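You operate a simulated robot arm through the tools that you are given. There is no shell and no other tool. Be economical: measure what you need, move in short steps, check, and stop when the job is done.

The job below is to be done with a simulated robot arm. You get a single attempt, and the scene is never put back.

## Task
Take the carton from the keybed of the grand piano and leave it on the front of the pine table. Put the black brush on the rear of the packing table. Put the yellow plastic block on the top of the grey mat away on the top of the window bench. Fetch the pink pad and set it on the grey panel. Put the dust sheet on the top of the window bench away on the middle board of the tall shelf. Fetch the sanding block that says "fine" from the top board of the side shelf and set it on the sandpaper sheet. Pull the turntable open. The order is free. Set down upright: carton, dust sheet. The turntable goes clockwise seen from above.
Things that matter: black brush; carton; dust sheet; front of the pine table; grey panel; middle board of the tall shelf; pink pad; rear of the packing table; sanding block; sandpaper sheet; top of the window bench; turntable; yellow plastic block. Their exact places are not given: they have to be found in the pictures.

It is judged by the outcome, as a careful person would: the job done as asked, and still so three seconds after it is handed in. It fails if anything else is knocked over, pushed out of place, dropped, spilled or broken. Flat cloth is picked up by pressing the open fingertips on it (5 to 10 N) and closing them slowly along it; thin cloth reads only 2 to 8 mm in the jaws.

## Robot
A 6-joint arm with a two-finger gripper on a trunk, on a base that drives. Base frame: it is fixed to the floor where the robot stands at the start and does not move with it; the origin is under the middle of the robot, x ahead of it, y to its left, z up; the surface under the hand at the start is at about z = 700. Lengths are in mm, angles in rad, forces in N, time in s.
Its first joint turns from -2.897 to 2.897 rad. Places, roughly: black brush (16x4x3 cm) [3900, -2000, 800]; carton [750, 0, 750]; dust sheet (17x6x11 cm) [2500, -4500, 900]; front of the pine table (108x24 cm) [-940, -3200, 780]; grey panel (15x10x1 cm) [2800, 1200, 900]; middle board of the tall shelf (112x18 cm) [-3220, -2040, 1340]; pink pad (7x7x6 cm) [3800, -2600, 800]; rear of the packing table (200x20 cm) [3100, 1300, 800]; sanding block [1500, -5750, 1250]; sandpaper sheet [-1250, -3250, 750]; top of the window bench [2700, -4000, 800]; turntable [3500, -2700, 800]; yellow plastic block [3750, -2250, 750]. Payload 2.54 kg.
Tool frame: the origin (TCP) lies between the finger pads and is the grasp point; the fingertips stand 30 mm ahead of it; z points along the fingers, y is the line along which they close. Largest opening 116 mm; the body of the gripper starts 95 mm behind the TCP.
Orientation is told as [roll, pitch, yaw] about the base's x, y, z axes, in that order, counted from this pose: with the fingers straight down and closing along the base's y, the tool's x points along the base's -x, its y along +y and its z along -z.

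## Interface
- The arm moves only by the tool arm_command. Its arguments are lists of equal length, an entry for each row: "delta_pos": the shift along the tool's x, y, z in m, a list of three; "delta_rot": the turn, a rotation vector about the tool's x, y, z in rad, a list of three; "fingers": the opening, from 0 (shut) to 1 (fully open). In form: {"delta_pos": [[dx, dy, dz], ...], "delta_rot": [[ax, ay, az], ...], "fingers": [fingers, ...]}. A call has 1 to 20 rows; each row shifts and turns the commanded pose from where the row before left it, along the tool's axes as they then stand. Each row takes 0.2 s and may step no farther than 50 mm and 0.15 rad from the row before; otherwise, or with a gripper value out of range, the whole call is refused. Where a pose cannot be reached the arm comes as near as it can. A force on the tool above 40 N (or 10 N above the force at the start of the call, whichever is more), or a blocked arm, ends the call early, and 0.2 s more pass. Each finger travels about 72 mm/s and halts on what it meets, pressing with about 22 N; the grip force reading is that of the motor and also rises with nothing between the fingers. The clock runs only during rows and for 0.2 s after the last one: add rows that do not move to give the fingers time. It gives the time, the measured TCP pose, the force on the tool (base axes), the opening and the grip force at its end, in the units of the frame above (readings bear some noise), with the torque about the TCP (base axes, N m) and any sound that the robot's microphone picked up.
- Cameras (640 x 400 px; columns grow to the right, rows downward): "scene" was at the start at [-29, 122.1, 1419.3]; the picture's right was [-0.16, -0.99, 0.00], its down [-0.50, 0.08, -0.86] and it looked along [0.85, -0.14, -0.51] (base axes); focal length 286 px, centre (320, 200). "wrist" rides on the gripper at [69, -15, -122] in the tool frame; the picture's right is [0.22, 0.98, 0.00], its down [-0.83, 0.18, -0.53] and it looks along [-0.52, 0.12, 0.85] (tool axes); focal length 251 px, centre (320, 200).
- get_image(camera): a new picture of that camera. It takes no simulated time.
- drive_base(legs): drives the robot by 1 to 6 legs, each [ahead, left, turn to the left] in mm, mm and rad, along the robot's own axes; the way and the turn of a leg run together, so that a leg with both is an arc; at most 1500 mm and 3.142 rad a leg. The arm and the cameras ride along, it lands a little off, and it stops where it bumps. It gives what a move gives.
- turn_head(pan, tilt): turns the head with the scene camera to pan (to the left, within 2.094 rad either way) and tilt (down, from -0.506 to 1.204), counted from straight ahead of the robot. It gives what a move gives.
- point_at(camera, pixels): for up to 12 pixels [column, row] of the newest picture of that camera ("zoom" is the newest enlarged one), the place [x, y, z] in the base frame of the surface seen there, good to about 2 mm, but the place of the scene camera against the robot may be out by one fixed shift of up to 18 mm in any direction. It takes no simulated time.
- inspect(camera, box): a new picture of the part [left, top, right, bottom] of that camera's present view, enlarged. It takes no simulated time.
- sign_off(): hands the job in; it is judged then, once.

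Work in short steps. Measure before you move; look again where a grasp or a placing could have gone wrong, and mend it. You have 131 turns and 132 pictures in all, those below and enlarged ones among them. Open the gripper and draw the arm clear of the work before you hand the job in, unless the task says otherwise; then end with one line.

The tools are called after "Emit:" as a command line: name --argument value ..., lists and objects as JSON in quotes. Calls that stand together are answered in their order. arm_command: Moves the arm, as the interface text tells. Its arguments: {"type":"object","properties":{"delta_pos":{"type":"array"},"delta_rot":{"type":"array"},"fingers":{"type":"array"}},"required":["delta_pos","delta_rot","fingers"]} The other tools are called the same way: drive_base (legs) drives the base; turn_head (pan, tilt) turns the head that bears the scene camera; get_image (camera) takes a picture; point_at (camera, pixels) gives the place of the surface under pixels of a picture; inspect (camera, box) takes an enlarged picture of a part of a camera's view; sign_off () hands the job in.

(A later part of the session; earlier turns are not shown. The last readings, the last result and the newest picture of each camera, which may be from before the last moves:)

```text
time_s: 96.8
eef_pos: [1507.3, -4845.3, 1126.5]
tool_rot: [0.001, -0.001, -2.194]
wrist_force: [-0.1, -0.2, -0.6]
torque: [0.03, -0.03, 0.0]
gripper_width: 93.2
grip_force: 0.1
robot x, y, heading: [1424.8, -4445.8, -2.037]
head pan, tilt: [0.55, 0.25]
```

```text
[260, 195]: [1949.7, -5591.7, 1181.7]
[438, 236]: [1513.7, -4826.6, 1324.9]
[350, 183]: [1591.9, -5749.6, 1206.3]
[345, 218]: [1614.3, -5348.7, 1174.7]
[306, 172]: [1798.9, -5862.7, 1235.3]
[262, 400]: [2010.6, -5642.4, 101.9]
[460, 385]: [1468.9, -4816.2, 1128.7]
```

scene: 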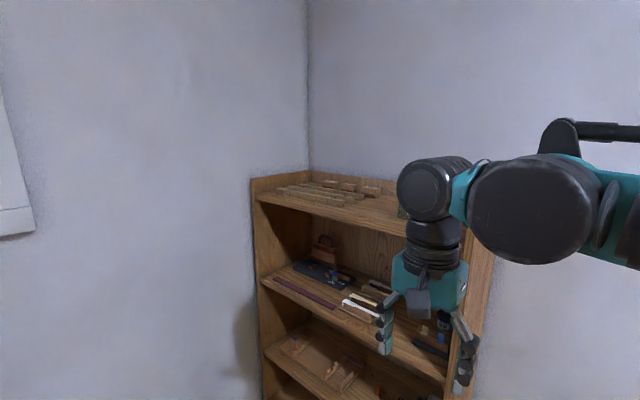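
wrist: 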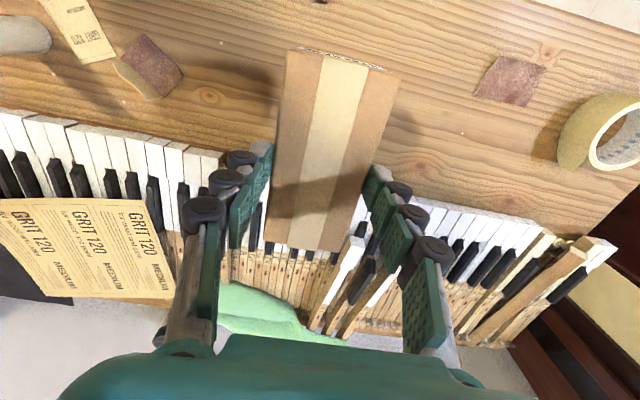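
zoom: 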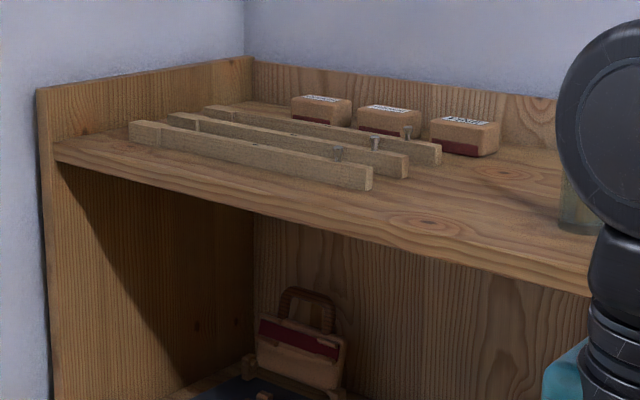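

Three sanding blocks stand at the rear of the top board (zoom (320,98),(390,108),(465,120)). I measure them and try to read the labels enlarged.

Emit:
point_at --camera "zoom" --pixels '[[322, 99], [388, 108], [465, 121], [430, 142], [500, 128], [372, 178], [590, 275], [585, 205], [530, 110], [440, 155], [50, 150], [40, 95]]'

Emit:
inspect --camera "scene" --box '[318, 182, 386, 208]'

```text
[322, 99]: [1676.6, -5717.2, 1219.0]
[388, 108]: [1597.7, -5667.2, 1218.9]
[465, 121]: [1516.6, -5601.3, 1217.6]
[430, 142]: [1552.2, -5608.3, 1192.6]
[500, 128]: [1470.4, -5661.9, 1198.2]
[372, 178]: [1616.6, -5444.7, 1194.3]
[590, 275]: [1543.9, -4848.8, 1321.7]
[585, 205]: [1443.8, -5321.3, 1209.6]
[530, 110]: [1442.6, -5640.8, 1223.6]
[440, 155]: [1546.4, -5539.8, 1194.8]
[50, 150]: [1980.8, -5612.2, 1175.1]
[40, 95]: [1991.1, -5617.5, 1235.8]
```

```text
9.41 times, centred on (352, 195) of scene
```

zoom: 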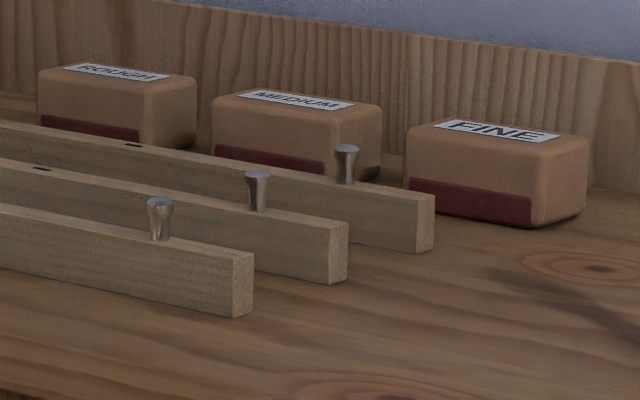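

The block reading "FINE" is the right one, at (1516,-5601,1217). I raise the hand above the shelf top, align the base with the shelf (heading -2.195) and drive to within reach.

Emit:
arm_command --delta_pos '[[0, 0, -0.05], [0, 0, -0.05], [0, 0, -0.05], [0, 0, -0.05], [0, 0, -0.04]]' --delta_rot '[[0, 0, 0], [0, 0, 0], [0, 0, 0], [0, 0, 0], [0, 0, 0]]' --fingers '[0.8, 0.8, 0.8, 0.8, 0.8]'

Emit:
drive_base --legs '[[0, 0, -0.158], [172, 0, 0], [0, 483, 0]]'

Emit:
get_image --camera "scene"

Emit:
get_image --camera "wrist"

```text
time_s: 98.0
eef_pos: [1506.1, -4845.9, 1367.0]
tool_rot: [0.0, 0.001, -2.193]
wrist_force: [0.7, -0.3, -0.1]
torque: [-0.02, -0.02, 0.05]
gripper_width: 92.8
grip_force: 0.0
robot x, y, heading: [1424.4, -4445.2, -2.037]
head pan, tilt: [0.55, 0.25]
```

```text
time_s: 102.6
eef_pos: [1744.0, -5281.2, 1365.8]
tool_rot: [0.0, 0.0, -2.35]
wrist_force: [0.3, 0.0, 0.8]
torque: [-0.02, -0.01, -0.03]
gripper_width: 93.0
grip_force: 0.1
robot x, y, heading: [1725.0, -4872.9, -2.194]
head pan, tilt: [0.55, 0.25]
```

```text
98 pictures are left
```

scene: 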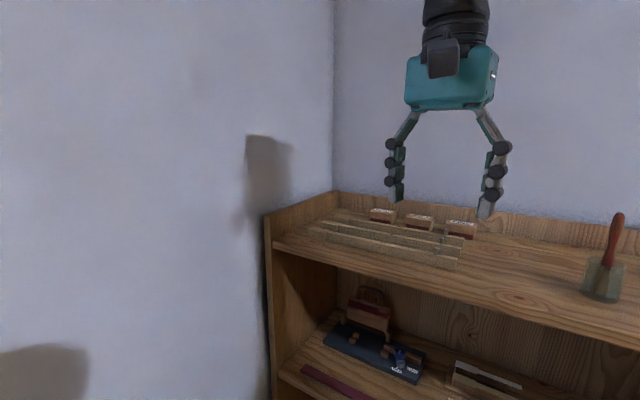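

```text
97 pictures are left
```

wrist: 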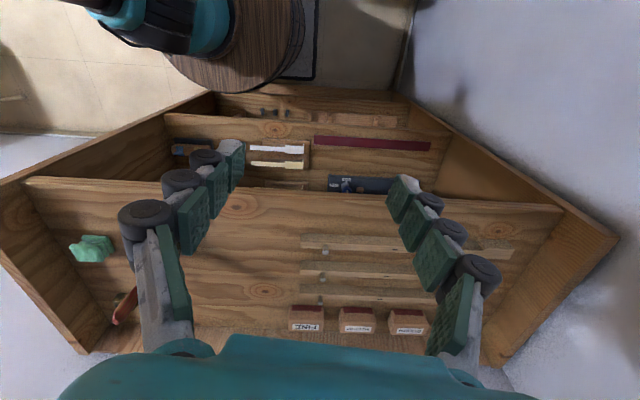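

The wrist camera sees the FINE block at (306,318), rails in front. I measure its corners, rail ends, wall.

Emit:
inspect --camera "wrist" --box '[240, 220, 440, 345]'

Emit:
point_at --camera "wrist" --pixels '[[291, 322], [322, 322], [323, 306], [292, 306], [307, 326], [341, 323], [302, 302], [302, 275], [302, 247], [262, 330], [307, 312]]'

```text
3.20 times, centred on (340, 282) of wrist
```

zoom: 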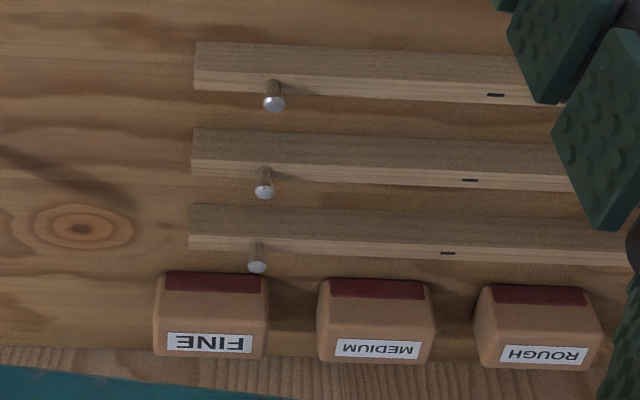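

```text
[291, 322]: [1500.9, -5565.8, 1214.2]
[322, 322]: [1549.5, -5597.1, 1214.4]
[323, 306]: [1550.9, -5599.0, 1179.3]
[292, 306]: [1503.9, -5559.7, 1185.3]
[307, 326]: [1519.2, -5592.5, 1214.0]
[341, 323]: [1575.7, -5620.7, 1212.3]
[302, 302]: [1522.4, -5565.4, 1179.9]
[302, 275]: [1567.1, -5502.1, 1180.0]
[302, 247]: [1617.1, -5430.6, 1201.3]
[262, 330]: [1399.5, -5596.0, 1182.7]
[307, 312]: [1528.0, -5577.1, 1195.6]
```

I measure in the enlarged picture the block's top corners.

Emit:
point_at --camera "zoom" --pixels '[[162, 325], [260, 325], [160, 350], [258, 355], [212, 355], [212, 300], [212, 290], [212, 280], [190, 245], [310, 330], [212, 362], [60, 360]]'

```text
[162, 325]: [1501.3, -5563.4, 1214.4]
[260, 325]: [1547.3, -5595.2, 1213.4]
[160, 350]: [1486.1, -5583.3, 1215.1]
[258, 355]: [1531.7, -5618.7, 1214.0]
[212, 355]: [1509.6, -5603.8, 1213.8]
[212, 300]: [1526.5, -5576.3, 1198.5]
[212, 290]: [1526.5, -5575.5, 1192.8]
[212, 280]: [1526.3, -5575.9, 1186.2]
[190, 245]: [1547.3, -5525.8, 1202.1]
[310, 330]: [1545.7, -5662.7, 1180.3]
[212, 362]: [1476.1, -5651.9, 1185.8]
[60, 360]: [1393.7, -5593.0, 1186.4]
```

Block centre ≈ (1515,-5592), 66 mm wide, gap to MEDIUM ≈28 mm. I turn +0.15 yaw so the fingers close along its length and move above it.

Emit:
arm_command --delta_pos '[[0, 0, 0], [-0.0429, 0, 0], [-0.0429, 0, 0], [-0.0429, 0, 0], [-0.0429, 0, 0], [-0.0429, 0, 0], [-0.0429, 0, 0], [-0.0429, 0, 0], [-0.0429, 0, 0], [-0.0429, 0, 0], [0, 0, 0.04], [0, 0, 0]]' --delta_rot '[[0, 0, -0.149], [0, 0, 0], [0, 0, 0], [0, 0, 0], [0, 0, 0], [0, 0, 0], [0, 0, 0], [0, 0, 0], [0, 0, 0], [0, 0, 0], [0, 0, 0], [0, 0, 0]]' --fingers '[0.72, 0.72, 0.72, 0.72, 0.72, 0.72, 0.72, 0.72, 0.72, 0.72, 0.72, 0.72]'

Emit:
get_image --camera "wrist"

```text
time_s: 105.2
eef_pos: [1515.4, -5596.0, 1324.0]
tool_rot: [0.001, 0.0, -2.203]
wrist_force: [0.1, 0.8, 0.7]
torque: [0.01, 0.0, -0.01]
gripper_width: 83.7
grip_force: 0.1
robot x, y, heading: [1727.3, -4870.9, -2.194]
head pan, tilt: [0.55, 0.25]
```

```text
95 pictures are left
```

wrist: 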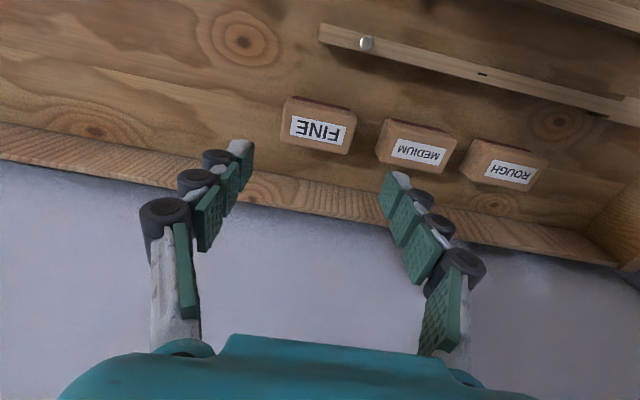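

I check block corners from here.

Emit:
point_at --camera "wrist" --pixels '[[291, 104], [350, 118], [284, 140], [344, 150], [318, 130], [382, 126], [320, 165], [270, 180], [349, 152]]'

```text
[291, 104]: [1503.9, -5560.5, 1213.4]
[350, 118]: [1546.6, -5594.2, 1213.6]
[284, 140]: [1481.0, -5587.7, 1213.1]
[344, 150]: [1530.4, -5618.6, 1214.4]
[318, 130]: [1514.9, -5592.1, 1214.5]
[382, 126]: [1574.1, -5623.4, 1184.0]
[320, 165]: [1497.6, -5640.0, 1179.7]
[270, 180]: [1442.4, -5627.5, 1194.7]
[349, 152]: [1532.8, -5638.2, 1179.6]
```

Centre (1515.5,-5590); I correct 5 mm, descend to z≈1213, close and lift slowly.

Emit:
arm_command --delta_pos '[[0.005, 0, 0.03], [0, 0, 0.03], [0, 0, 0.03], [0, 0, 0.012], [0, 0, 0.008], [0, 0, 0], [0, 0, 0], [0, 0, 0], [0, 0, 0], [0, 0, -0.01], [0, 0, -0.015], [0, 0, -0.02]]' --delta_rot '[[0, 0, 0], [0, 0, 0], [0, 0, 0], [0, 0, 0], [0, 0, 0], [0, 0, 0], [0, 0, 0], [0, 0, 0], [0, 0, 0], [0, 0, 0], [0, 0, 0], [0, 0, 0]]' --fingers '[0.72, 0.72, 0.72, 0.72, 0.72, 0.72, 0.5, 0.2, 0.2, 0.2, 0.2, 0.2]'

Emit:
get_image --camera "wrist"

```text
time_s: 107.8
eef_pos: [1520.5, -5588.3, 1261.2]
tool_rot: [0.0, 0.0, -2.201]
wrist_force: [-1.3, -0.2, -0.5]
torque: [-0.01, -0.01, -0.03]
gripper_width: 66.6
grip_force: 22.0
robot x, y, heading: [1722.9, -4868.6, -2.195]
head pan, tilt: [0.55, 0.25]
```

```text
94 pictures are left
```

wrist: 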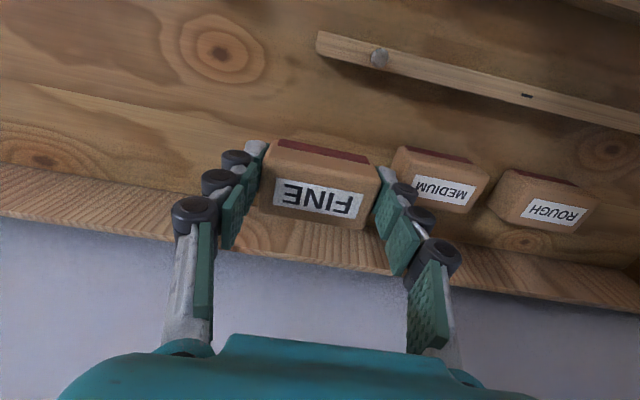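

FINE block held (66.6 mm). I lift to ~1350, retract, and drive the known clear route back toward the pine table's right end.

Emit:
arm_command --delta_pos '[[0, 0, -0.03], [0, 0, -0.03], [0, 0, -0.03], [0.035, 0, 0], [0.035, 0, 0], [0.035, 0, 0], [0.035, 0, 0], [0.035, 0, 0], [0.035, 0, 0], [0.035, 0, 0], [0.035, 0, 0], [0.035, 0, 0], [0.035, 0, 0]]' --delta_rot '[[0, 0, 0], [0, 0, 0], [0, 0, 0], [0, 0, 0], [0, 0, 0], [0, 0, 0], [0, 0, 0], [0, 0, 0], [0, 0, 0], [0, 0, 0], [0, 0, 0], [0, 0, 0], [0, 0, 0]]' --fingers '[0.2, 0.2, 0.2, 0.2, 0.2, 0.2, 0.2, 0.2, 0.2, 0.2, 0.2, 0.2, 0.2]'

Emit:
drive_base --legs '[[0, -483, 0], [-1346, -335, 0], [-811, -585, 0], [-201, -576, 0], [744, -1066, 0], [700, -851, 0]]'

```text
time_s: 110.6
eef_pos: [1724.9, -5307.1, 1347.9]
tool_rot: [0.002, -0.001, -2.203]
wrist_force: [0.9, -0.6, -0.5]
torque: [0.03, 0.0, 0.03]
gripper_width: 67.1
grip_force: 22.4
robot x, y, heading: [1725.0, -4871.7, -2.197]
head pan, tilt: [0.55, 0.25]
```

```text
time_s: 139.2
eef_pos: [-844.1, -2321.4, 1347.9]
tool_rot: [-0.001, 0.001, -2.167]
wrist_force: [-0.5, -0.1, -0.6]
torque: [-0.02, 0.01, 0.0]
gripper_width: 66.7
grip_force: 22.3
robot x, y, heading: [-859.8, -1885.5, -2.165]
head pan, tilt: [0.55, 0.25]
```

On route at (-860,-1886). Two more legs to (-1568,-2592) beside the table's right end, then look left.

Emit:
drive_base --legs '[[573, -466, 0], [407, 276, -0.03]]'

Emit:
turn_head --pan 0.75 --tilt 0.7

Emit:
get_image --camera "scene"

Emit:
get_image --camera "wrist"

```text
time_s: 145.7
eef_pos: [-1574.4, -3024.3, 1347.9]
tool_rot: [0.0, -0.001, -2.204]
wrist_force: [0.1, -0.3, -0.8]
torque: [0.01, 0.01, -0.05]
gripper_width: 67.1
grip_force: 22.4
robot x, y, heading: [-1575.9, -2589.1, -2.193]
head pan, tilt: [0.55, 0.25]
```

```text
time_s: 146.6
eef_pos: [-1573.7, -3026.4, 1349.0]
tool_rot: [0.0, -0.001, -2.202]
wrist_force: [-0.2, 0.1, -0.2]
torque: [-0.01, 0.01, 0.0]
gripper_width: 67.2
grip_force: 21.6
robot x, y, heading: [-1574.4, -2590.5, -2.193]
head pan, tilt: [0.75, 0.7]
```

```text
93 pictures are left
```

scene: 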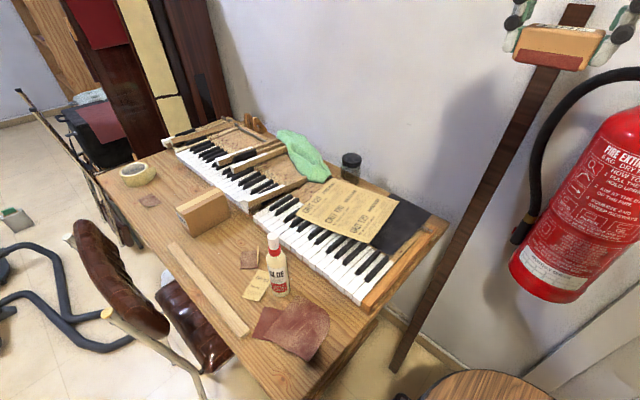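

```text
92 pictures are left
```

wrist: 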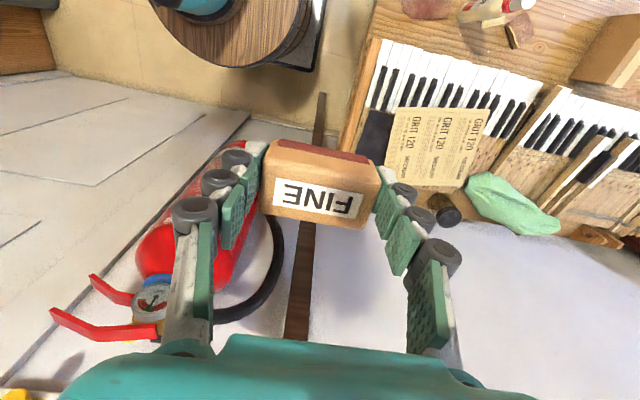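

I measure the printed sheet's extents in both pictures.

Emit:
point_at --camera "wrist" --pixels '[[396, 110], [490, 110], [388, 183], [478, 185], [435, 145], [372, 150], [445, 215], [320, 210]]'

Emit:
point_at --camera "scene" --pixels '[[348, 212], [300, 212], [328, 180], [398, 200], [368, 242], [350, 165], [272, 238], [340, 230]]'

```text
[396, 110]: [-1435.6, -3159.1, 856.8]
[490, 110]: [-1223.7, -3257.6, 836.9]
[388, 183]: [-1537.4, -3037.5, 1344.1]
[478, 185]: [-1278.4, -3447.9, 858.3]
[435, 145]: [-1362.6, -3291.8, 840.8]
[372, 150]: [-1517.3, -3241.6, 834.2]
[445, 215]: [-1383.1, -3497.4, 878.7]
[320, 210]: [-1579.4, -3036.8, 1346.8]
```

```text
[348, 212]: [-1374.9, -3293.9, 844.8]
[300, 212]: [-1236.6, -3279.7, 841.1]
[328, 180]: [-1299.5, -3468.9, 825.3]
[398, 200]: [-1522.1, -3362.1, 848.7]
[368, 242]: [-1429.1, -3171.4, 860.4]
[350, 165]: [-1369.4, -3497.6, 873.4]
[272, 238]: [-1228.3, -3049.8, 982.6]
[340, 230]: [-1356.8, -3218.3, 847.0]
```

Sheet centre ≈ (-1370,-3312), z≈842. I move over it at height and descend to z≈895.

Emit:
arm_command --delta_pos '[[-0.01244, 0.0372, 0], [-0.01244, 0.0372, 0], [-0.01244, 0.0372, 0], [-0.01244, 0.0372, 0], [-0.01244, 0.0372, 0], [-0.01244, 0.0372, 0], [-0.01244, 0.0372, 0], [-0.01244, 0.0372, 0], [-0.01244, 0.0372, 0], [0, 0, 0]]' --delta_rot '[[0, 0, 0], [0, 0, 0], [0, 0, 0], [0, 0, 0], [0, 0, 0], [0, 0, 0], [0, 0, 0], [0, 0, 0], [0, 0, 0], [0, 0, 0]]' --fingers '[0.2, 0.2, 0.2, 0.2, 0.2, 0.2, 0.2, 0.2, 0.2, 0.2]'

Emit:
arm_command --delta_pos '[[0, 0, 0.04], [0, 0, 0.04], [0, 0, 0.04], [0, 0, 0.04], [0, 0, 0.04], [0, 0, 0.04], [0, 0, 0.04], [0, 0, 0.04], [0, 0, 0.04], [0, 0, 0.04], [0, 0, 0.04], [0, 0, 0.013], [0, 0, 0]]' --delta_rot '[[0, 0, 0], [0, 0, 0], [0, 0, 0], [0, 0, 0], [0, 0, 0], [0, 0, 0], [0, 0, 0], [0, 0, 0], [0, 0, 0], [0, 0, 0], [0, 0, 0], [0, 0, 0], [0, 0, 0]]' --fingers '[0.2, 0.2, 0.2, 0.2, 0.2, 0.2, 0.2, 0.2, 0.2, 0.2, 0.2, 0.2, 0.2]'

Emit:
get_image --camera "wrist"

Emit:
inspect --camera "scene" --box '[220, 120, 480, 290]'

```text
time_s: 148.8
eef_pos: [-1381.5, -3294.3, 1323.4]
tool_rot: [0.0, 0.0, -2.201]
wrist_force: [0.2, 0.3, -0.6]
torque: [-0.05, 0.01, 0.03]
gripper_width: 67.1
grip_force: 21.8
out of reach, approached as far as the arm can: row 8, 9
robot x, y, heading: [-1575.5, -2588.8, -2.191]
head pan, tilt: [0.75, 0.7]
```

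```text
time_s: 151.6
eef_pos: [-1381.7, -3293.5, 871.4]
tool_rot: [-0.001, -0.003, -2.203]
wrist_force: [-0.7, -0.6, 19.9]
torque: [-0.09, 0.08, 0.0]
gripper_width: 67.3
grip_force: 21.8
robot x, y, heading: [-1574.6, -2591.7, -2.197]
head pan, tilt: [0.75, 0.7]
```

```text
91 pictures are left
```

wrist: 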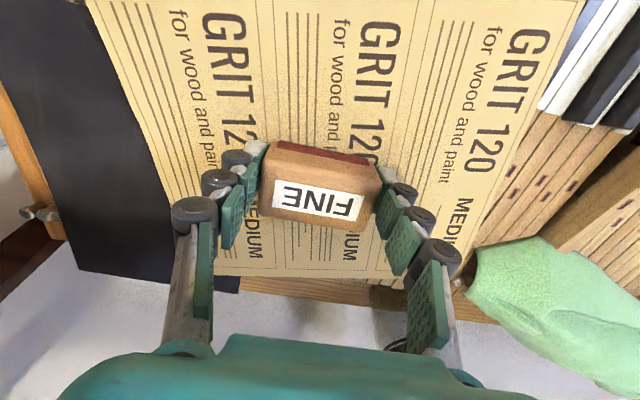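

```text
2.35 times, centred on (350, 205) of scene
```

zoom: 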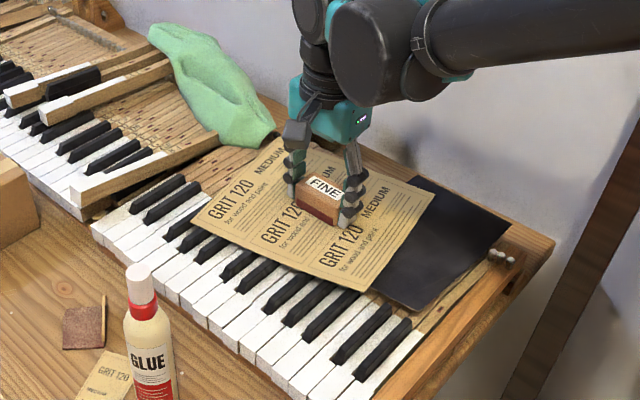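

It rests on the sheet with 20 N contact. I relieve 4 mm, open, and rise.

Emit:
arm_command --delta_pos '[[0, 0, -0.004], [0, 0, 0], [0, 0, 0], [0, 0, 0], [0, 0, -0.03], [0, 0, -0.05], [0, 0, -0.05], [0, 0, -0.05], [0, 0, -0.05], [0, 0, -0.05]]' --delta_rot '[[0, 0, 0], [0, 0, 0], [0, 0, 0], [0, 0, 0], [0, 0, 0], [0, 0, 0], [0, 0, 0], [0, 0, 0], [0, 0, 0], [0, 0, 0]]' --fingers '[0.5, 0.65, 0.72, 0.72, 0.72, 0.72, 0.72, 0.72, 0.72, 0.72]'

Emit:
inspect --camera "scene" --box '[220, 120, 480, 290]'

```text
time_s: 153.8
eef_pos: [-1381.8, -3294.4, 1156.4]
tool_rot: [0.001, 0.0, -2.204]
wrist_force: [0.2, -0.6, 0.5]
torque: [0.01, 0.01, -0.02]
gripper_width: 83.6
grip_force: 0.2
robot x, y, heading: [-1574.5, -2591.0, -2.198]
head pan, tilt: [0.75, 0.7]
```

```text
2.35 times, centred on (350, 205) of scene
```

zoom: 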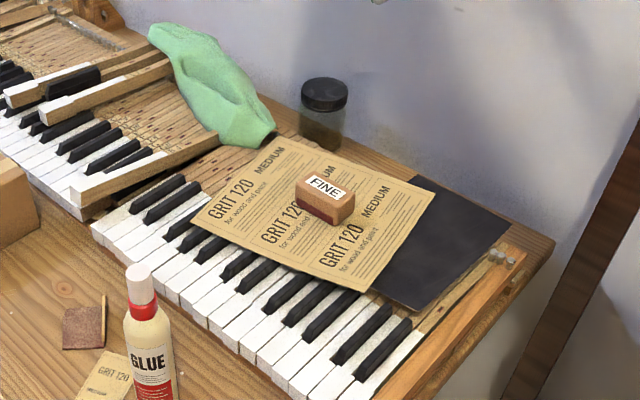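

Block is done. I retract the arm and look at the tall shelf (to the right) to plan the dust sheet placement.

Emit:
arm_command --delta_pos '[[0.0244, -0.0276, -0.01], [0.0244, -0.0276, -0.01], [0.0244, -0.0276, -0.01], [0.0244, -0.0276, -0.01], [0.0244, -0.0276, -0.01], [0.0244, -0.0276, -0.01], [0.0244, -0.0276, -0.01], [0.0244, -0.0276, 0]]' --delta_rot '[[0, 0, 0], [0, 0, 0], [0, 0, 0], [0, 0, 0], [0, 0, 0], [0, 0, 0], [0, 0, 0], [0, 0, 0]]' --fingers '[0.72, 0.72, 0.72, 0.72, 0.72, 0.72, 0.72, 0.72]'

Emit:
turn_head --pan -1.3 --tilt 0.15

Emit:
get_image --camera "scene"

```text
time_s: 155.6
eef_pos: [-1444.3, -3006.7, 1225.5]
tool_rot: [0.002, 0.001, -2.202]
wrist_force: [0.4, -0.5, -0.1]
torque: [0.04, 0.03, 0.01]
gripper_width: 83.8
grip_force: 0.0
robot x, y, heading: [-1574.7, -2588.5, -2.194]
head pan, tilt: [0.75, 0.7]
```

```text
time_s: 157.5
eef_pos: [-1444.2, -3008.3, 1225.4]
tool_rot: [0.001, 0.001, -2.201]
wrist_force: [-0.4, 0.7, -0.4]
torque: [0.01, 0.03, 0.0]
gripper_width: 83.7
grip_force: 0.0
robot x, y, heading: [-1575.0, -2591.8, -2.197]
head pan, tilt: [-1.3, 0.15]
```

```text
88 pictures are left
```

scene: 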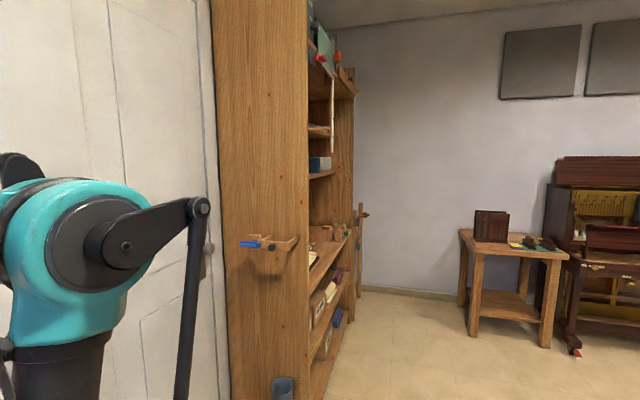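

The shelf is seen edge-on from here. I back out toward (-860,-1850) and look at its front from there.

Emit:
drive_base --legs '[[-442, -310, 0], [-576, 457, 0]]'

Emit:
turn_head --pan -0.95 --tilt 0.1

Emit:
get_image --camera "scene"

```text
time_s: 164.3
eef_pos: [-719.8, -2276.2, 1225.8]
tool_rot: [0.002, 0.001, -2.208]
wrist_force: [-0.6, 0.3, 0.0]
torque: [-0.06, 0.01, 0.0]
gripper_width: 83.5
grip_force: 0.0
robot x, y, heading: [-848.6, -1859.2, -2.2]
head pan, tilt: [-1.3, 0.15]
```

```text
time_s: 165.1
eef_pos: [-719.3, -2277.1, 1225.6]
tool_rot: [-0.001, 0.001, -2.208]
wrist_force: [-0.6, 0.5, -0.1]
torque: [0.01, 0.02, -0.05]
gripper_width: 83.9
grip_force: 0.1
robot x, y, heading: [-844.7, -1861.2, -2.201]
head pan, tilt: [-0.949, 0.099]
```

```text
87 pictures are left
```

scene: 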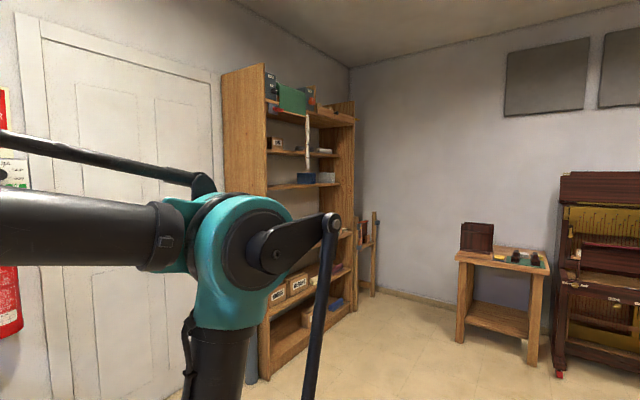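

I measure the boards' heights.

Emit:
point_at --camera "scene" --pixels '[[335, 118], [330, 155], [335, 186], [290, 186], [348, 236], [348, 272], [350, 310], [320, 290], [300, 155], [302, 172], [340, 172], [268, 378]]'

Emit:
inspect --camera "scene" --box '[220, 70, 380, 200]'

```text
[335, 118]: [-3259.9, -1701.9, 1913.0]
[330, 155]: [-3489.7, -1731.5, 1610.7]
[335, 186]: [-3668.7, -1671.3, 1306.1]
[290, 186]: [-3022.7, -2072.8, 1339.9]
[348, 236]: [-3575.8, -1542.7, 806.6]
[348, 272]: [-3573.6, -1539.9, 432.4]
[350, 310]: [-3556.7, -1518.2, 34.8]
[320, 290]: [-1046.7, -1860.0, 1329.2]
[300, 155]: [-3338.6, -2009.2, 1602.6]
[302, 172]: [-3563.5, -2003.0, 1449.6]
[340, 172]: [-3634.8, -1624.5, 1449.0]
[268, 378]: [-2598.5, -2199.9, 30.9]
```

```text
3.08 times, centred on (300, 135) of scene
```

zoom: 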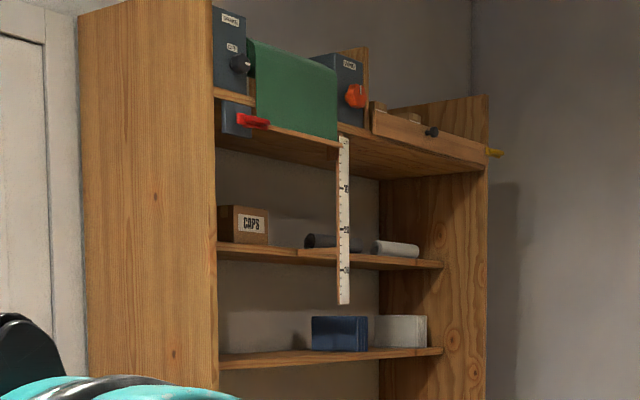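

The middle board (z≈1340) carries a blue and a white box; board above at ≈1600. I measure the free gap and depth.

Emit:
point_at --camera "zoom" --pixels '[[235, 360], [300, 356], [435, 351], [313, 340], [340, 330], [366, 340], [400, 325], [424, 335], [343, 300], [260, 350], [228, 254], [430, 268]]'

```text
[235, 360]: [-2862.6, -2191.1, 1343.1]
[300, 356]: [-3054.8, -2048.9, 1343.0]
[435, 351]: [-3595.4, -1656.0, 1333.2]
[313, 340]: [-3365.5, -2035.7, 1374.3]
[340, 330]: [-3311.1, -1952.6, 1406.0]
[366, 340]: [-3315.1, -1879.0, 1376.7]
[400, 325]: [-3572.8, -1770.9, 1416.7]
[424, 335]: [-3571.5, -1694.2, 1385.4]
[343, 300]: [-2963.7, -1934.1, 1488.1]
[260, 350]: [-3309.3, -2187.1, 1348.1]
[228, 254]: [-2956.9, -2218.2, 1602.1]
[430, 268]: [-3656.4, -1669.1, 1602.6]
```

The free part of the middle board is left of the blue box; a tape hangs in front at u≈230, so I'll place nearer the left side. Now I drive to the window bench, facing it (heading -0.625).

Emit:
drive_base --legs '[[0, 0, 1.575], [800, 677, 0], [1066, 744, 0], [576, -201, 0], [585, -811, 0], [307, -592, 0]]'

Emit:
turn_head --pan 0.1 --tilt 0.55

Emit:
get_image --camera "scene"

```text
time_s: 191.6
eef_pos: [2189.2, -3832.7, 1225.8]
tool_rot: [0.001, 0.001, -0.616]
wrist_force: [-0.7, 0.1, -0.2]
torque: [0.01, -0.03, 0.0]
gripper_width: 83.3
grip_force: 0.0
robot x, y, heading: [1774.0, -3966.3, -0.608]
head pan, tilt: [-0.949, 0.099]
```

```text
time_s: 192.9
eef_pos: [2189.6, -3833.8, 1224.5]
tool_rot: [0.0, 0.0, -0.616]
wrist_force: [0.3, -0.5, 0.0]
torque: [-0.01, 0.01, 0.01]
gripper_width: 83.9
grip_force: 0.1
robot x, y, heading: [1773.1, -3968.7, -0.61]
head pan, tilt: [0.099, 0.55]
```

```text
85 pictures are left
```

scene: 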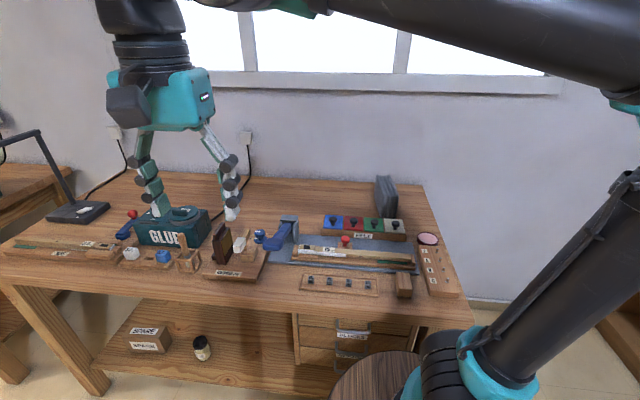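

Emit:
inspect --camera "scene" --box '[300, 160, 460, 260]'

Emit:
point_at --camera "scene" --pixels '[[376, 178], [392, 177], [380, 214], [397, 210], [388, 178], [400, 186], [350, 190], [414, 187], [422, 187], [462, 297], [380, 198], [10, 255]]'

```text
4.00 times, centred on (380, 210) of scene
```

zoom: 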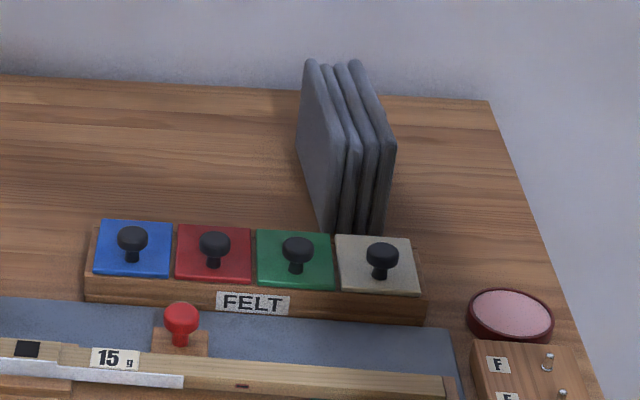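

```text
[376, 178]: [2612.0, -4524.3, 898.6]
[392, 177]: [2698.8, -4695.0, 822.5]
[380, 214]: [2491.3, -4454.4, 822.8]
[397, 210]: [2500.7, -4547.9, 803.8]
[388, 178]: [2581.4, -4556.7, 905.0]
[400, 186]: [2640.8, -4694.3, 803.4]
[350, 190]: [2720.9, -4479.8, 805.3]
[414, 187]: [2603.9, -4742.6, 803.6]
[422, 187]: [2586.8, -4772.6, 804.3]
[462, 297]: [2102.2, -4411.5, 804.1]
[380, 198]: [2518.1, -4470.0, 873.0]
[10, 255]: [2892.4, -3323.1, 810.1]
```

The sheet stands with its 17 cm length running away from the bench front. I measure its top corners in the enlarged picture.

Emit:
point_at --camera "zoom" --pixels '[[350, 142], [388, 140], [313, 66], [355, 66], [332, 105], [375, 110], [345, 200], [378, 200], [320, 150], [340, 235], [352, 105]]'

Emit:
get_image --camera "wrist"

```text
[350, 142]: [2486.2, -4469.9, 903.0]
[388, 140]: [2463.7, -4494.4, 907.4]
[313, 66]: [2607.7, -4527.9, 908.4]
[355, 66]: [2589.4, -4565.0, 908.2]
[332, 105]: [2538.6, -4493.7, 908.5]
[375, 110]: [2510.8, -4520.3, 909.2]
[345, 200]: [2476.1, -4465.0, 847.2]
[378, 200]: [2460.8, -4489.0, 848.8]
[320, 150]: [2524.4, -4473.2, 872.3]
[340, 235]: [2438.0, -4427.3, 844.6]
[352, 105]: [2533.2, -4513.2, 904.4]
```

```text
83 pictures are left
```

wrist: 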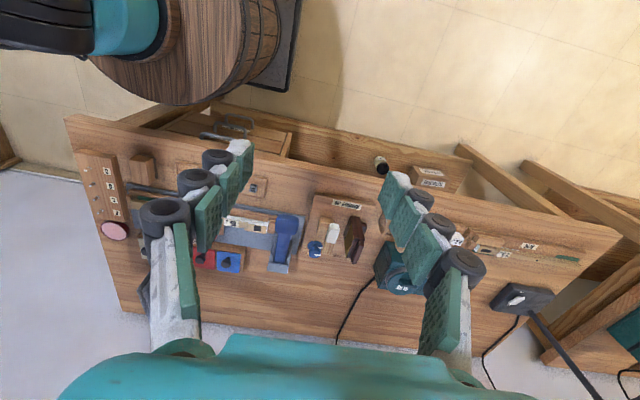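

The sheet's long axis is at ≈-0.49 rad, centre ≈(2538,-4513), z 804–908, ~55 thick. Since the shelf opening is only 260 mm high, I'll grasp it with the tool pitched forward (35° off vertical). I creep the base 40 mm ahead, pitch, and extend over it.

Emit:
drive_base --legs '[[40, 0, 0]]'

Emit:
arm_command --delta_pos '[[0, 0, 0], [0, 0, 0], [0, 0, 0], [0, 0, 0], [0, 0, 0], [0, 0, 0]]' --delta_rot '[[0, 0, -0.126], [0, -0.1222, 0], [0, -0.1222, 0], [0, -0.1222, 0], [0, -0.1222, 0], [0, -0.1222, 0]]' --fingers '[0.72, 0.72, 0.72, 0.72, 0.72, 0.72]'

Emit:
arm_command --delta_pos '[[-0.0301, -0.0269, 0.0211], [-0.0301, -0.0269, 0.0211], [-0.0301, -0.0269, 0.0211], [-0.0301, -0.0269, 0.0211], [-0.0301, -0.0269, 0.0211], [-0.0301, -0.0269, 0.0211], [-0.0301, -0.0269, 0.0211], [-0.0301, -0.0269, 0.0211], [-0.0301, -0.0269, 0.0211], [-0.0301, -0.0269, 0.0211], [-0.0301, -0.0269, 0.0211], [-0.0301, -0.0269, 0.0211], [-0.0301, -0.0269, 0.0211], [0, 0, 0]]' --delta_rot '[[0, 0, 0], [0, 0, 0], [0, 0, 0], [0, 0, 0], [0, 0, 0], [0, 0, 0], [0, 0, 0], [0, 0, 0], [0, 0, 0], [0, 0, 0], [0, 0, 0], [0, 0, 0], [0, 0, 0], [0, 0, 0]]' --fingers '[0.72, 0.72, 0.72, 0.72, 0.72, 0.72, 0.72, 0.72, 0.72, 0.72, 0.72, 0.72, 0.72, 0.72]'

Emit:
get_image --camera "scene"

Emit:
get_image --camera "wrist"

```text
time_s: 193.8
eef_pos: [2221.9, -3855.3, 1224.6]
tool_rot: [-0.001, -0.001, -0.616]
wrist_force: [-0.3, -0.2, -0.4]
torque: [0.0, 0.0, 0.03]
gripper_width: 83.4
grip_force: 0.0
robot x, y, heading: [1808.0, -3991.0, -0.61]
head pan, tilt: [0.099, 0.55]
```

```text
time_s: 195.2
eef_pos: [2220.1, -3855.9, 1224.6]
tool_rot: [0.003, -0.615, -0.49]
wrist_force: [0.3, -0.4, 0.2]
torque: [0.01, 0.0, -0.01]
gripper_width: 83.7
grip_force: 0.0
robot x, y, heading: [1802.5, -3992.2, -0.609]
head pan, tilt: [0.099, 0.55]
```

```text
time_s: 198.2
eef_pos: [2480.4, -4389.8, 1225.4]
tool_rot: [0.0, -0.611, -0.489]
wrist_force: [-0.6, -0.2, -0.4]
torque: [0.0, -0.01, 0.03]
gripper_width: 83.7
grip_force: 0.2
robot x, y, heading: [1807.1, -3990.1, -0.612]
head pan, tilt: [0.099, 0.55]
```

```text
82 pictures are left
```

scene: 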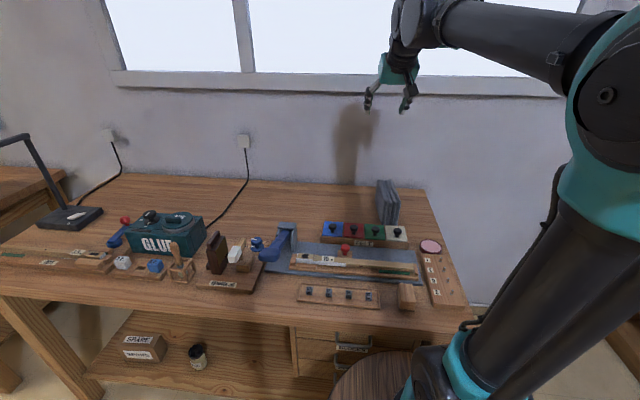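

```text
81 pictures are left
```

wrist: 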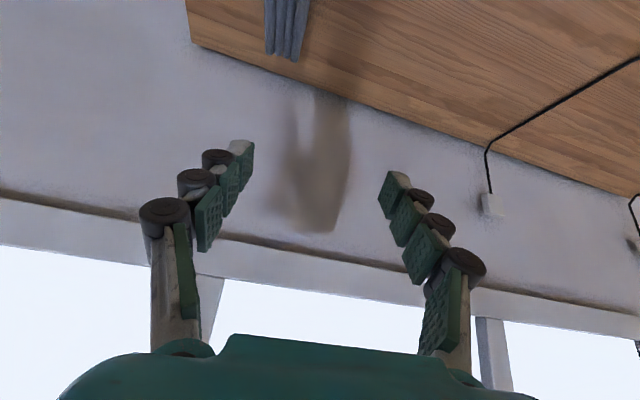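

I continue to above the sheet, lowering to z≈1000, and check again.

Emit:
arm_command --delta_pos '[[0.0066, -0.0135, 0.0411], [0.0066, -0.0135, 0.0411], [0.0066, -0.0135, 0.0411], [0.0066, -0.0135, 0.0411], [0.0066, -0.0135, 0.0411], [0.0066, -0.0135, 0.0411], [0, 0, 0]]' --delta_rot '[[0, 0, 0], [0, 0, 0], [0, 0, 0], [0, 0, 0], [0, 0, 0], [0, 0, 0], [0, 0, 0]]' --fingers '[0.8, 0.8, 0.8, 0.8, 0.8, 0.8, 0.8]'

Emit:
get_image --camera "wrist"

Emit:
inspect --camera "scene" --box '[300, 100, 460, 260]'

```text
time_s: 199.8
eef_pos: [2538.0, -4511.5, 998.7]
tool_rot: [0.0, -0.61, -0.488]
wrist_force: [0.2, 0.6, -0.5]
torque: [-0.02, 0.01, 0.01]
gripper_width: 92.6
grip_force: 0.0
robot x, y, heading: [1807.8, -3988.3, -0.609]
head pan, tilt: [0.099, 0.55]
```

```text
80 pictures are left
```

wrist: 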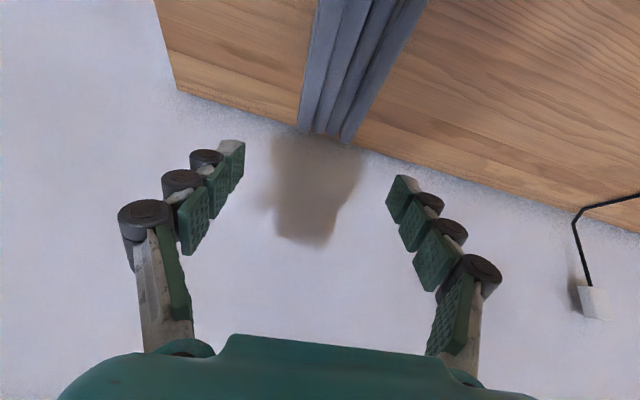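

```text
2.50 times, centred on (380, 180) of scene
```

zoom: 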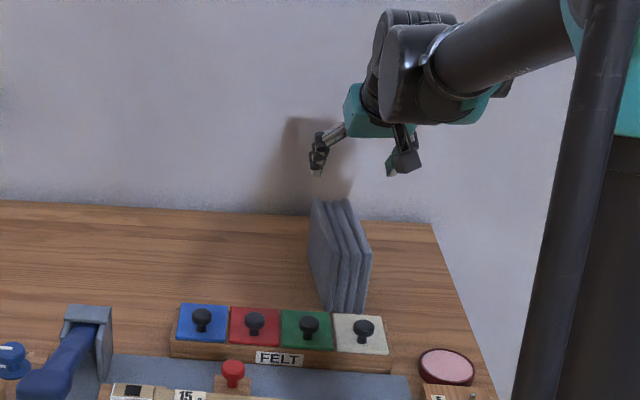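

I measure the sheet's top edges with the wrist camera.

Emit:
point_at --camera "wrist" --pixels '[[303, 115], [343, 125], [322, 10], [410, 10], [360, 70], [312, 70], [330, 100], [385, 50], [305, 125], [350, 132]]'

```text
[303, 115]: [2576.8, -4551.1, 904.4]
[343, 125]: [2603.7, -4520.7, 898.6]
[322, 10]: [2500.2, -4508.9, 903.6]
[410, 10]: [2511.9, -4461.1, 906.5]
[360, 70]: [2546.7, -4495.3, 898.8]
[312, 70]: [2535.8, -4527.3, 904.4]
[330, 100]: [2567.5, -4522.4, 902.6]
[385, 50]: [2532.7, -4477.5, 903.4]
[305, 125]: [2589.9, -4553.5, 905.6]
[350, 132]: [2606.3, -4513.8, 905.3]
```

Lateral offset is 8 mm and the centre 13 mm nearer; I correct, descend to z≈862, close, and lift slowly 60 mm.

Emit:
arm_command --delta_pos '[[0.0106, 0.008, -0.0075], [0.0196, 0, 0.0281], [0.0196, 0, 0.0281], [0.0196, 0, 0.0281], [0.0196, 0, 0.0281], [0, 0, 0], [0, 0, 0], [0, 0, 0], [0, 0, 0]]' --delta_rot '[[0, 0, 0], [0, 0, 0], [0, 0, 0], [0, 0, 0], [0, 0, 0], [0, 0, 0], [0, 0, 0], [0, 0, 0], [0, 0, 0]]' --fingers '[0.8, 0.8, 0.8, 0.8, 0.8, 0.5, 0.2, 0.1, 0.1]'

Emit:
get_image --camera "wrist"

Emit:
inspect --camera "scene" --box '[300, 100, 460, 260]'

```text
time_s: 201.8
eef_pos: [2530.0, -4497.8, 863.6]
tool_rot: [0.001, -0.611, -0.49]
wrist_force: [0.7, 0.7, 0.7]
torque: [0.02, 0.04, -0.02]
gripper_width: 58.0
grip_force: 22.2
robot x, y, heading: [1806.5, -3989.0, -0.611]
head pan, tilt: [0.099, 0.55]
```

```text
78 pictures are left
```

wrist: 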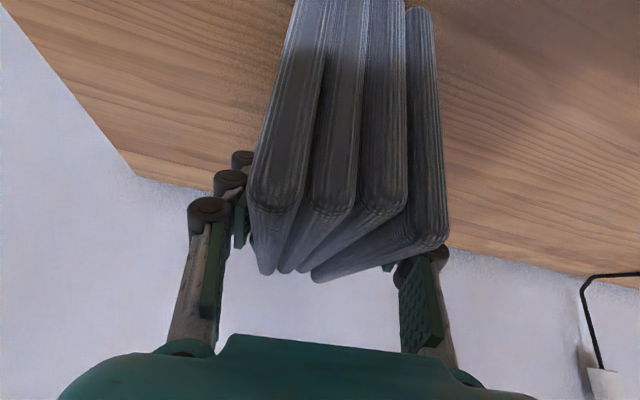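

```text
2.50 times, centred on (380, 180) of scene
```

zoom: 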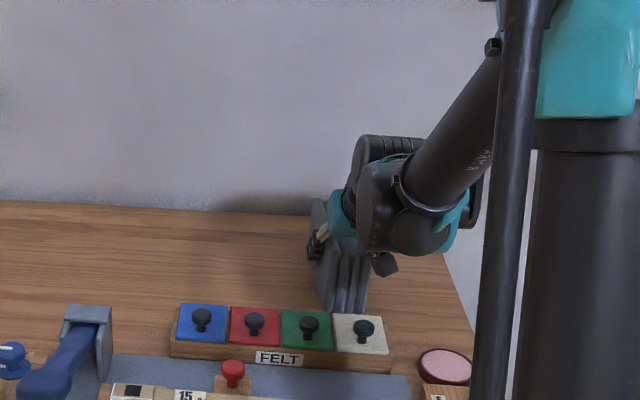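

Grip at 58 mm. I lift straight up slowly and check for slip.

Emit:
arm_command --delta_pos '[[-0.0086, 0, -0.0123], [-0.0115, 0, -0.0164], [-0.0143, 0, -0.0205], [-0.0143, 0, -0.0205], [-0.0143, 0, -0.0205], [-0.0143, 0, -0.0205], [-0.0143, 0, -0.0205], [-0.0143, 0, -0.0205], [0, 0, 0]]' --delta_rot '[[0, 0, 0], [0, 0, 0], [0, 0, 0], [0, 0, 0], [0, 0, 0], [0, 0, 0], [0, 0, 0], [0, 0, 0], [0, 0, 0]]' --fingers '[0.1, 0.1, 0.1, 0.1, 0.1, 0.1, 0.1, 0.1, 0.1]'

Emit:
get_image --camera "wrist"

Emit:
inspect --camera "scene" --box '[300, 60, 460, 260]'

```text
time_s: 203.8
eef_pos: [2529.8, -4498.8, 1048.7]
tool_rot: [0.0, -0.609, -0.491]
wrist_force: [0.0, -0.4, -2.7]
torque: [-0.02, 0.06, -0.01]
gripper_width: 57.5
grip_force: 22.1
robot x, y, heading: [1808.3, -3993.7, -0.608]
head pan, tilt: [0.099, 0.55]
```

```text
76 pictures are left
```

wrist: 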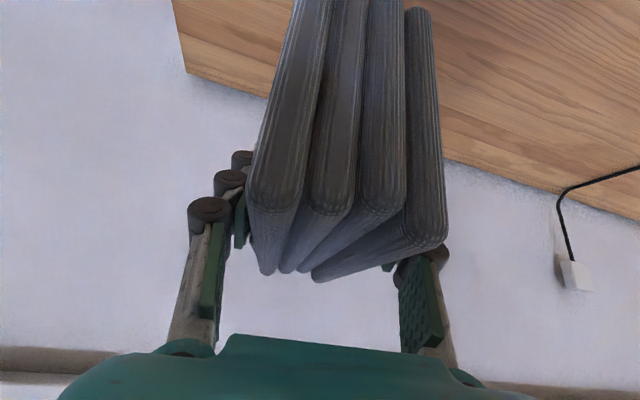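

```text
2.00 times, centred on (380, 160) of scene
```

zoom: 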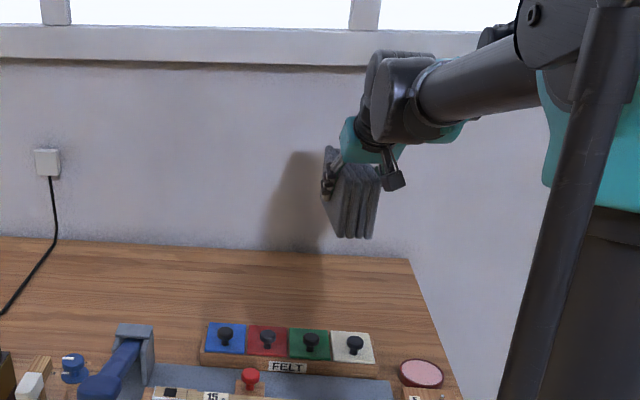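

The sheet is held level (57.5 mm). I retract with it and drive the known route back west, then turn toward the tall shelf.

Emit:
arm_command --delta_pos '[[0.0271, 0, -0.0312], [0.0271, 0, -0.0312], [0.0271, 0, -0.0312], [0.0271, 0, -0.0312], [0.0271, 0, -0.0312], [0.0271, 0, -0.0312], [0.0271, 0, -0.0312], [0.0271, 0, -0.0312], [0.0271, 0, -0.0312], [0.0271, 0, -0.0312]]' --delta_rot '[[0, 0, 0], [0, 0, 0], [0, 0, 0], [0, 0, 0], [0, 0, 0], [0, 0, 0], [0, 0, 0], [0, 0, 0], [0, 0, 0], [0, 0, 0]]' --fingers '[0.1, 0.1, 0.1, 0.1, 0.1, 0.1, 0.1, 0.1, 0.1, 0.1]'

Emit:
drive_base --legs '[[-362, 591, 0], [-573, 820, 0], [-574, 209, 0], [-1077, -729, 0], [-829, -664, 0], [0, 0, -1.585]]'

Emit:
get_image --camera "scene"

```text
time_s: 206.0
eef_pos: [2176.3, -4309.5, 1148.7]
tool_rot: [0.001, -0.611, -0.491]
wrist_force: [0.5, -0.6, -3.2]
torque: [0.0, 0.01, -0.01]
gripper_width: 57.8
grip_force: 22.0
robot x, y, heading: [1807.7, -3988.1, -0.611]
head pan, tilt: [0.099, 0.55]
```

```text
time_s: 232.8
eef_pos: [-1185.1, -2161.9, 1149.4]
tool_rot: [0.0, -0.61, -2.108]
wrist_force: [-0.6, -0.5, -3.9]
torque: [0.04, -0.06, 0.0]
gripper_width: 57.5
grip_force: 21.9
robot x, y, heading: [-851.8, -1807.7, -2.228]
head pan, tilt: [0.099, 0.55]
```

```text
74 pictures are left
```

scene: 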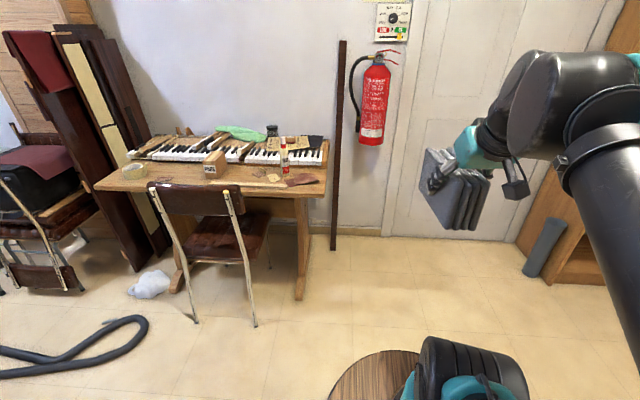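

Next I drive to face the shelf squarely from n≈-900 in front of its left half and look.

Emit:
drive_base --legs '[[451, -597, 0], [185, -882, 0.033]]'

Emit:
turn_head --pan 0.15 --tilt 0.1

Emit:
get_image --camera "scene"

```text
time_s: 241.0
eef_pos: [-2709.8, -1794.1, 1149.3]
tool_rot: [0.0, -0.61, -2.086]
wrist_force: [0.3, -0.8, -3.4]
torque: [0.05, -0.05, 0.0]
gripper_width: 57.6
grip_force: 22.4
robot x, y, heading: [-2379.7, -1431.0, -2.205]
head pan, tilt: [0.099, 0.55]
```

```text
time_s: 241.9
eef_pos: [-2711.0, -1793.2, 1148.7]
tool_rot: [-0.001, -0.612, -2.086]
wrist_force: [0.1, 0.1, -2.6]
torque: [0.02, -0.03, 0.0]
gripper_width: 57.3
grip_force: 21.8
robot x, y, heading: [-2386.3, -1434.6, -2.205]
head pan, tilt: [0.15, 0.099]
```

```text
73 pictures are left
```

scene: 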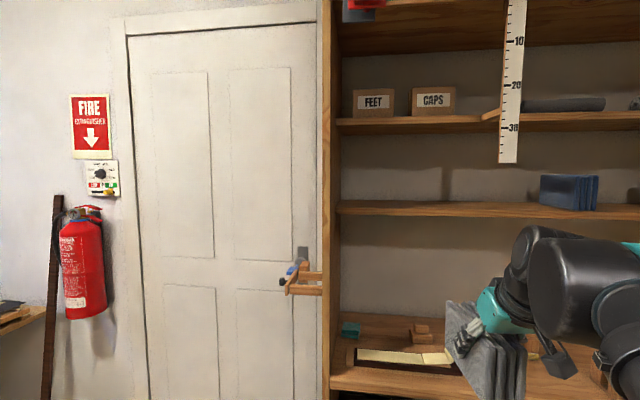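

I measure the middle board's left region, the hanging tape, the upper board, the panel edges.

Emit:
point_at --camera "scene" --pixels '[[345, 204], [420, 205], [500, 207], [540, 196], [570, 190], [400, 204], [508, 155], [400, 122], [480, 120], [332, 200], [430, 388], [400, 190]]'

Emit:
inspect --camera "scene" --box '[310, 80, 630, 280]'

```text
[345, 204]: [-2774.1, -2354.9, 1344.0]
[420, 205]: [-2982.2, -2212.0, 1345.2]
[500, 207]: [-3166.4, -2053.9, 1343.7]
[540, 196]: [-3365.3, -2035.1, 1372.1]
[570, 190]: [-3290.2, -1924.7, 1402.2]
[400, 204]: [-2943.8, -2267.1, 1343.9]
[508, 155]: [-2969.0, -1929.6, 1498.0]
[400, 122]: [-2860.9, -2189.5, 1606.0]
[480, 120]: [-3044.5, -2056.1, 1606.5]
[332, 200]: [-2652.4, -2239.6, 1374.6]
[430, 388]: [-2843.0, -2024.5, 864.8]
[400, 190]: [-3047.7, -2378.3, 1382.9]
```

```text
2.00 times, centred on (470, 180) of scene
```

zoom: 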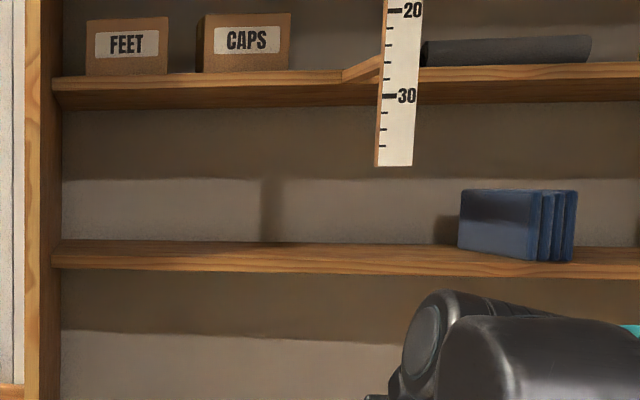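

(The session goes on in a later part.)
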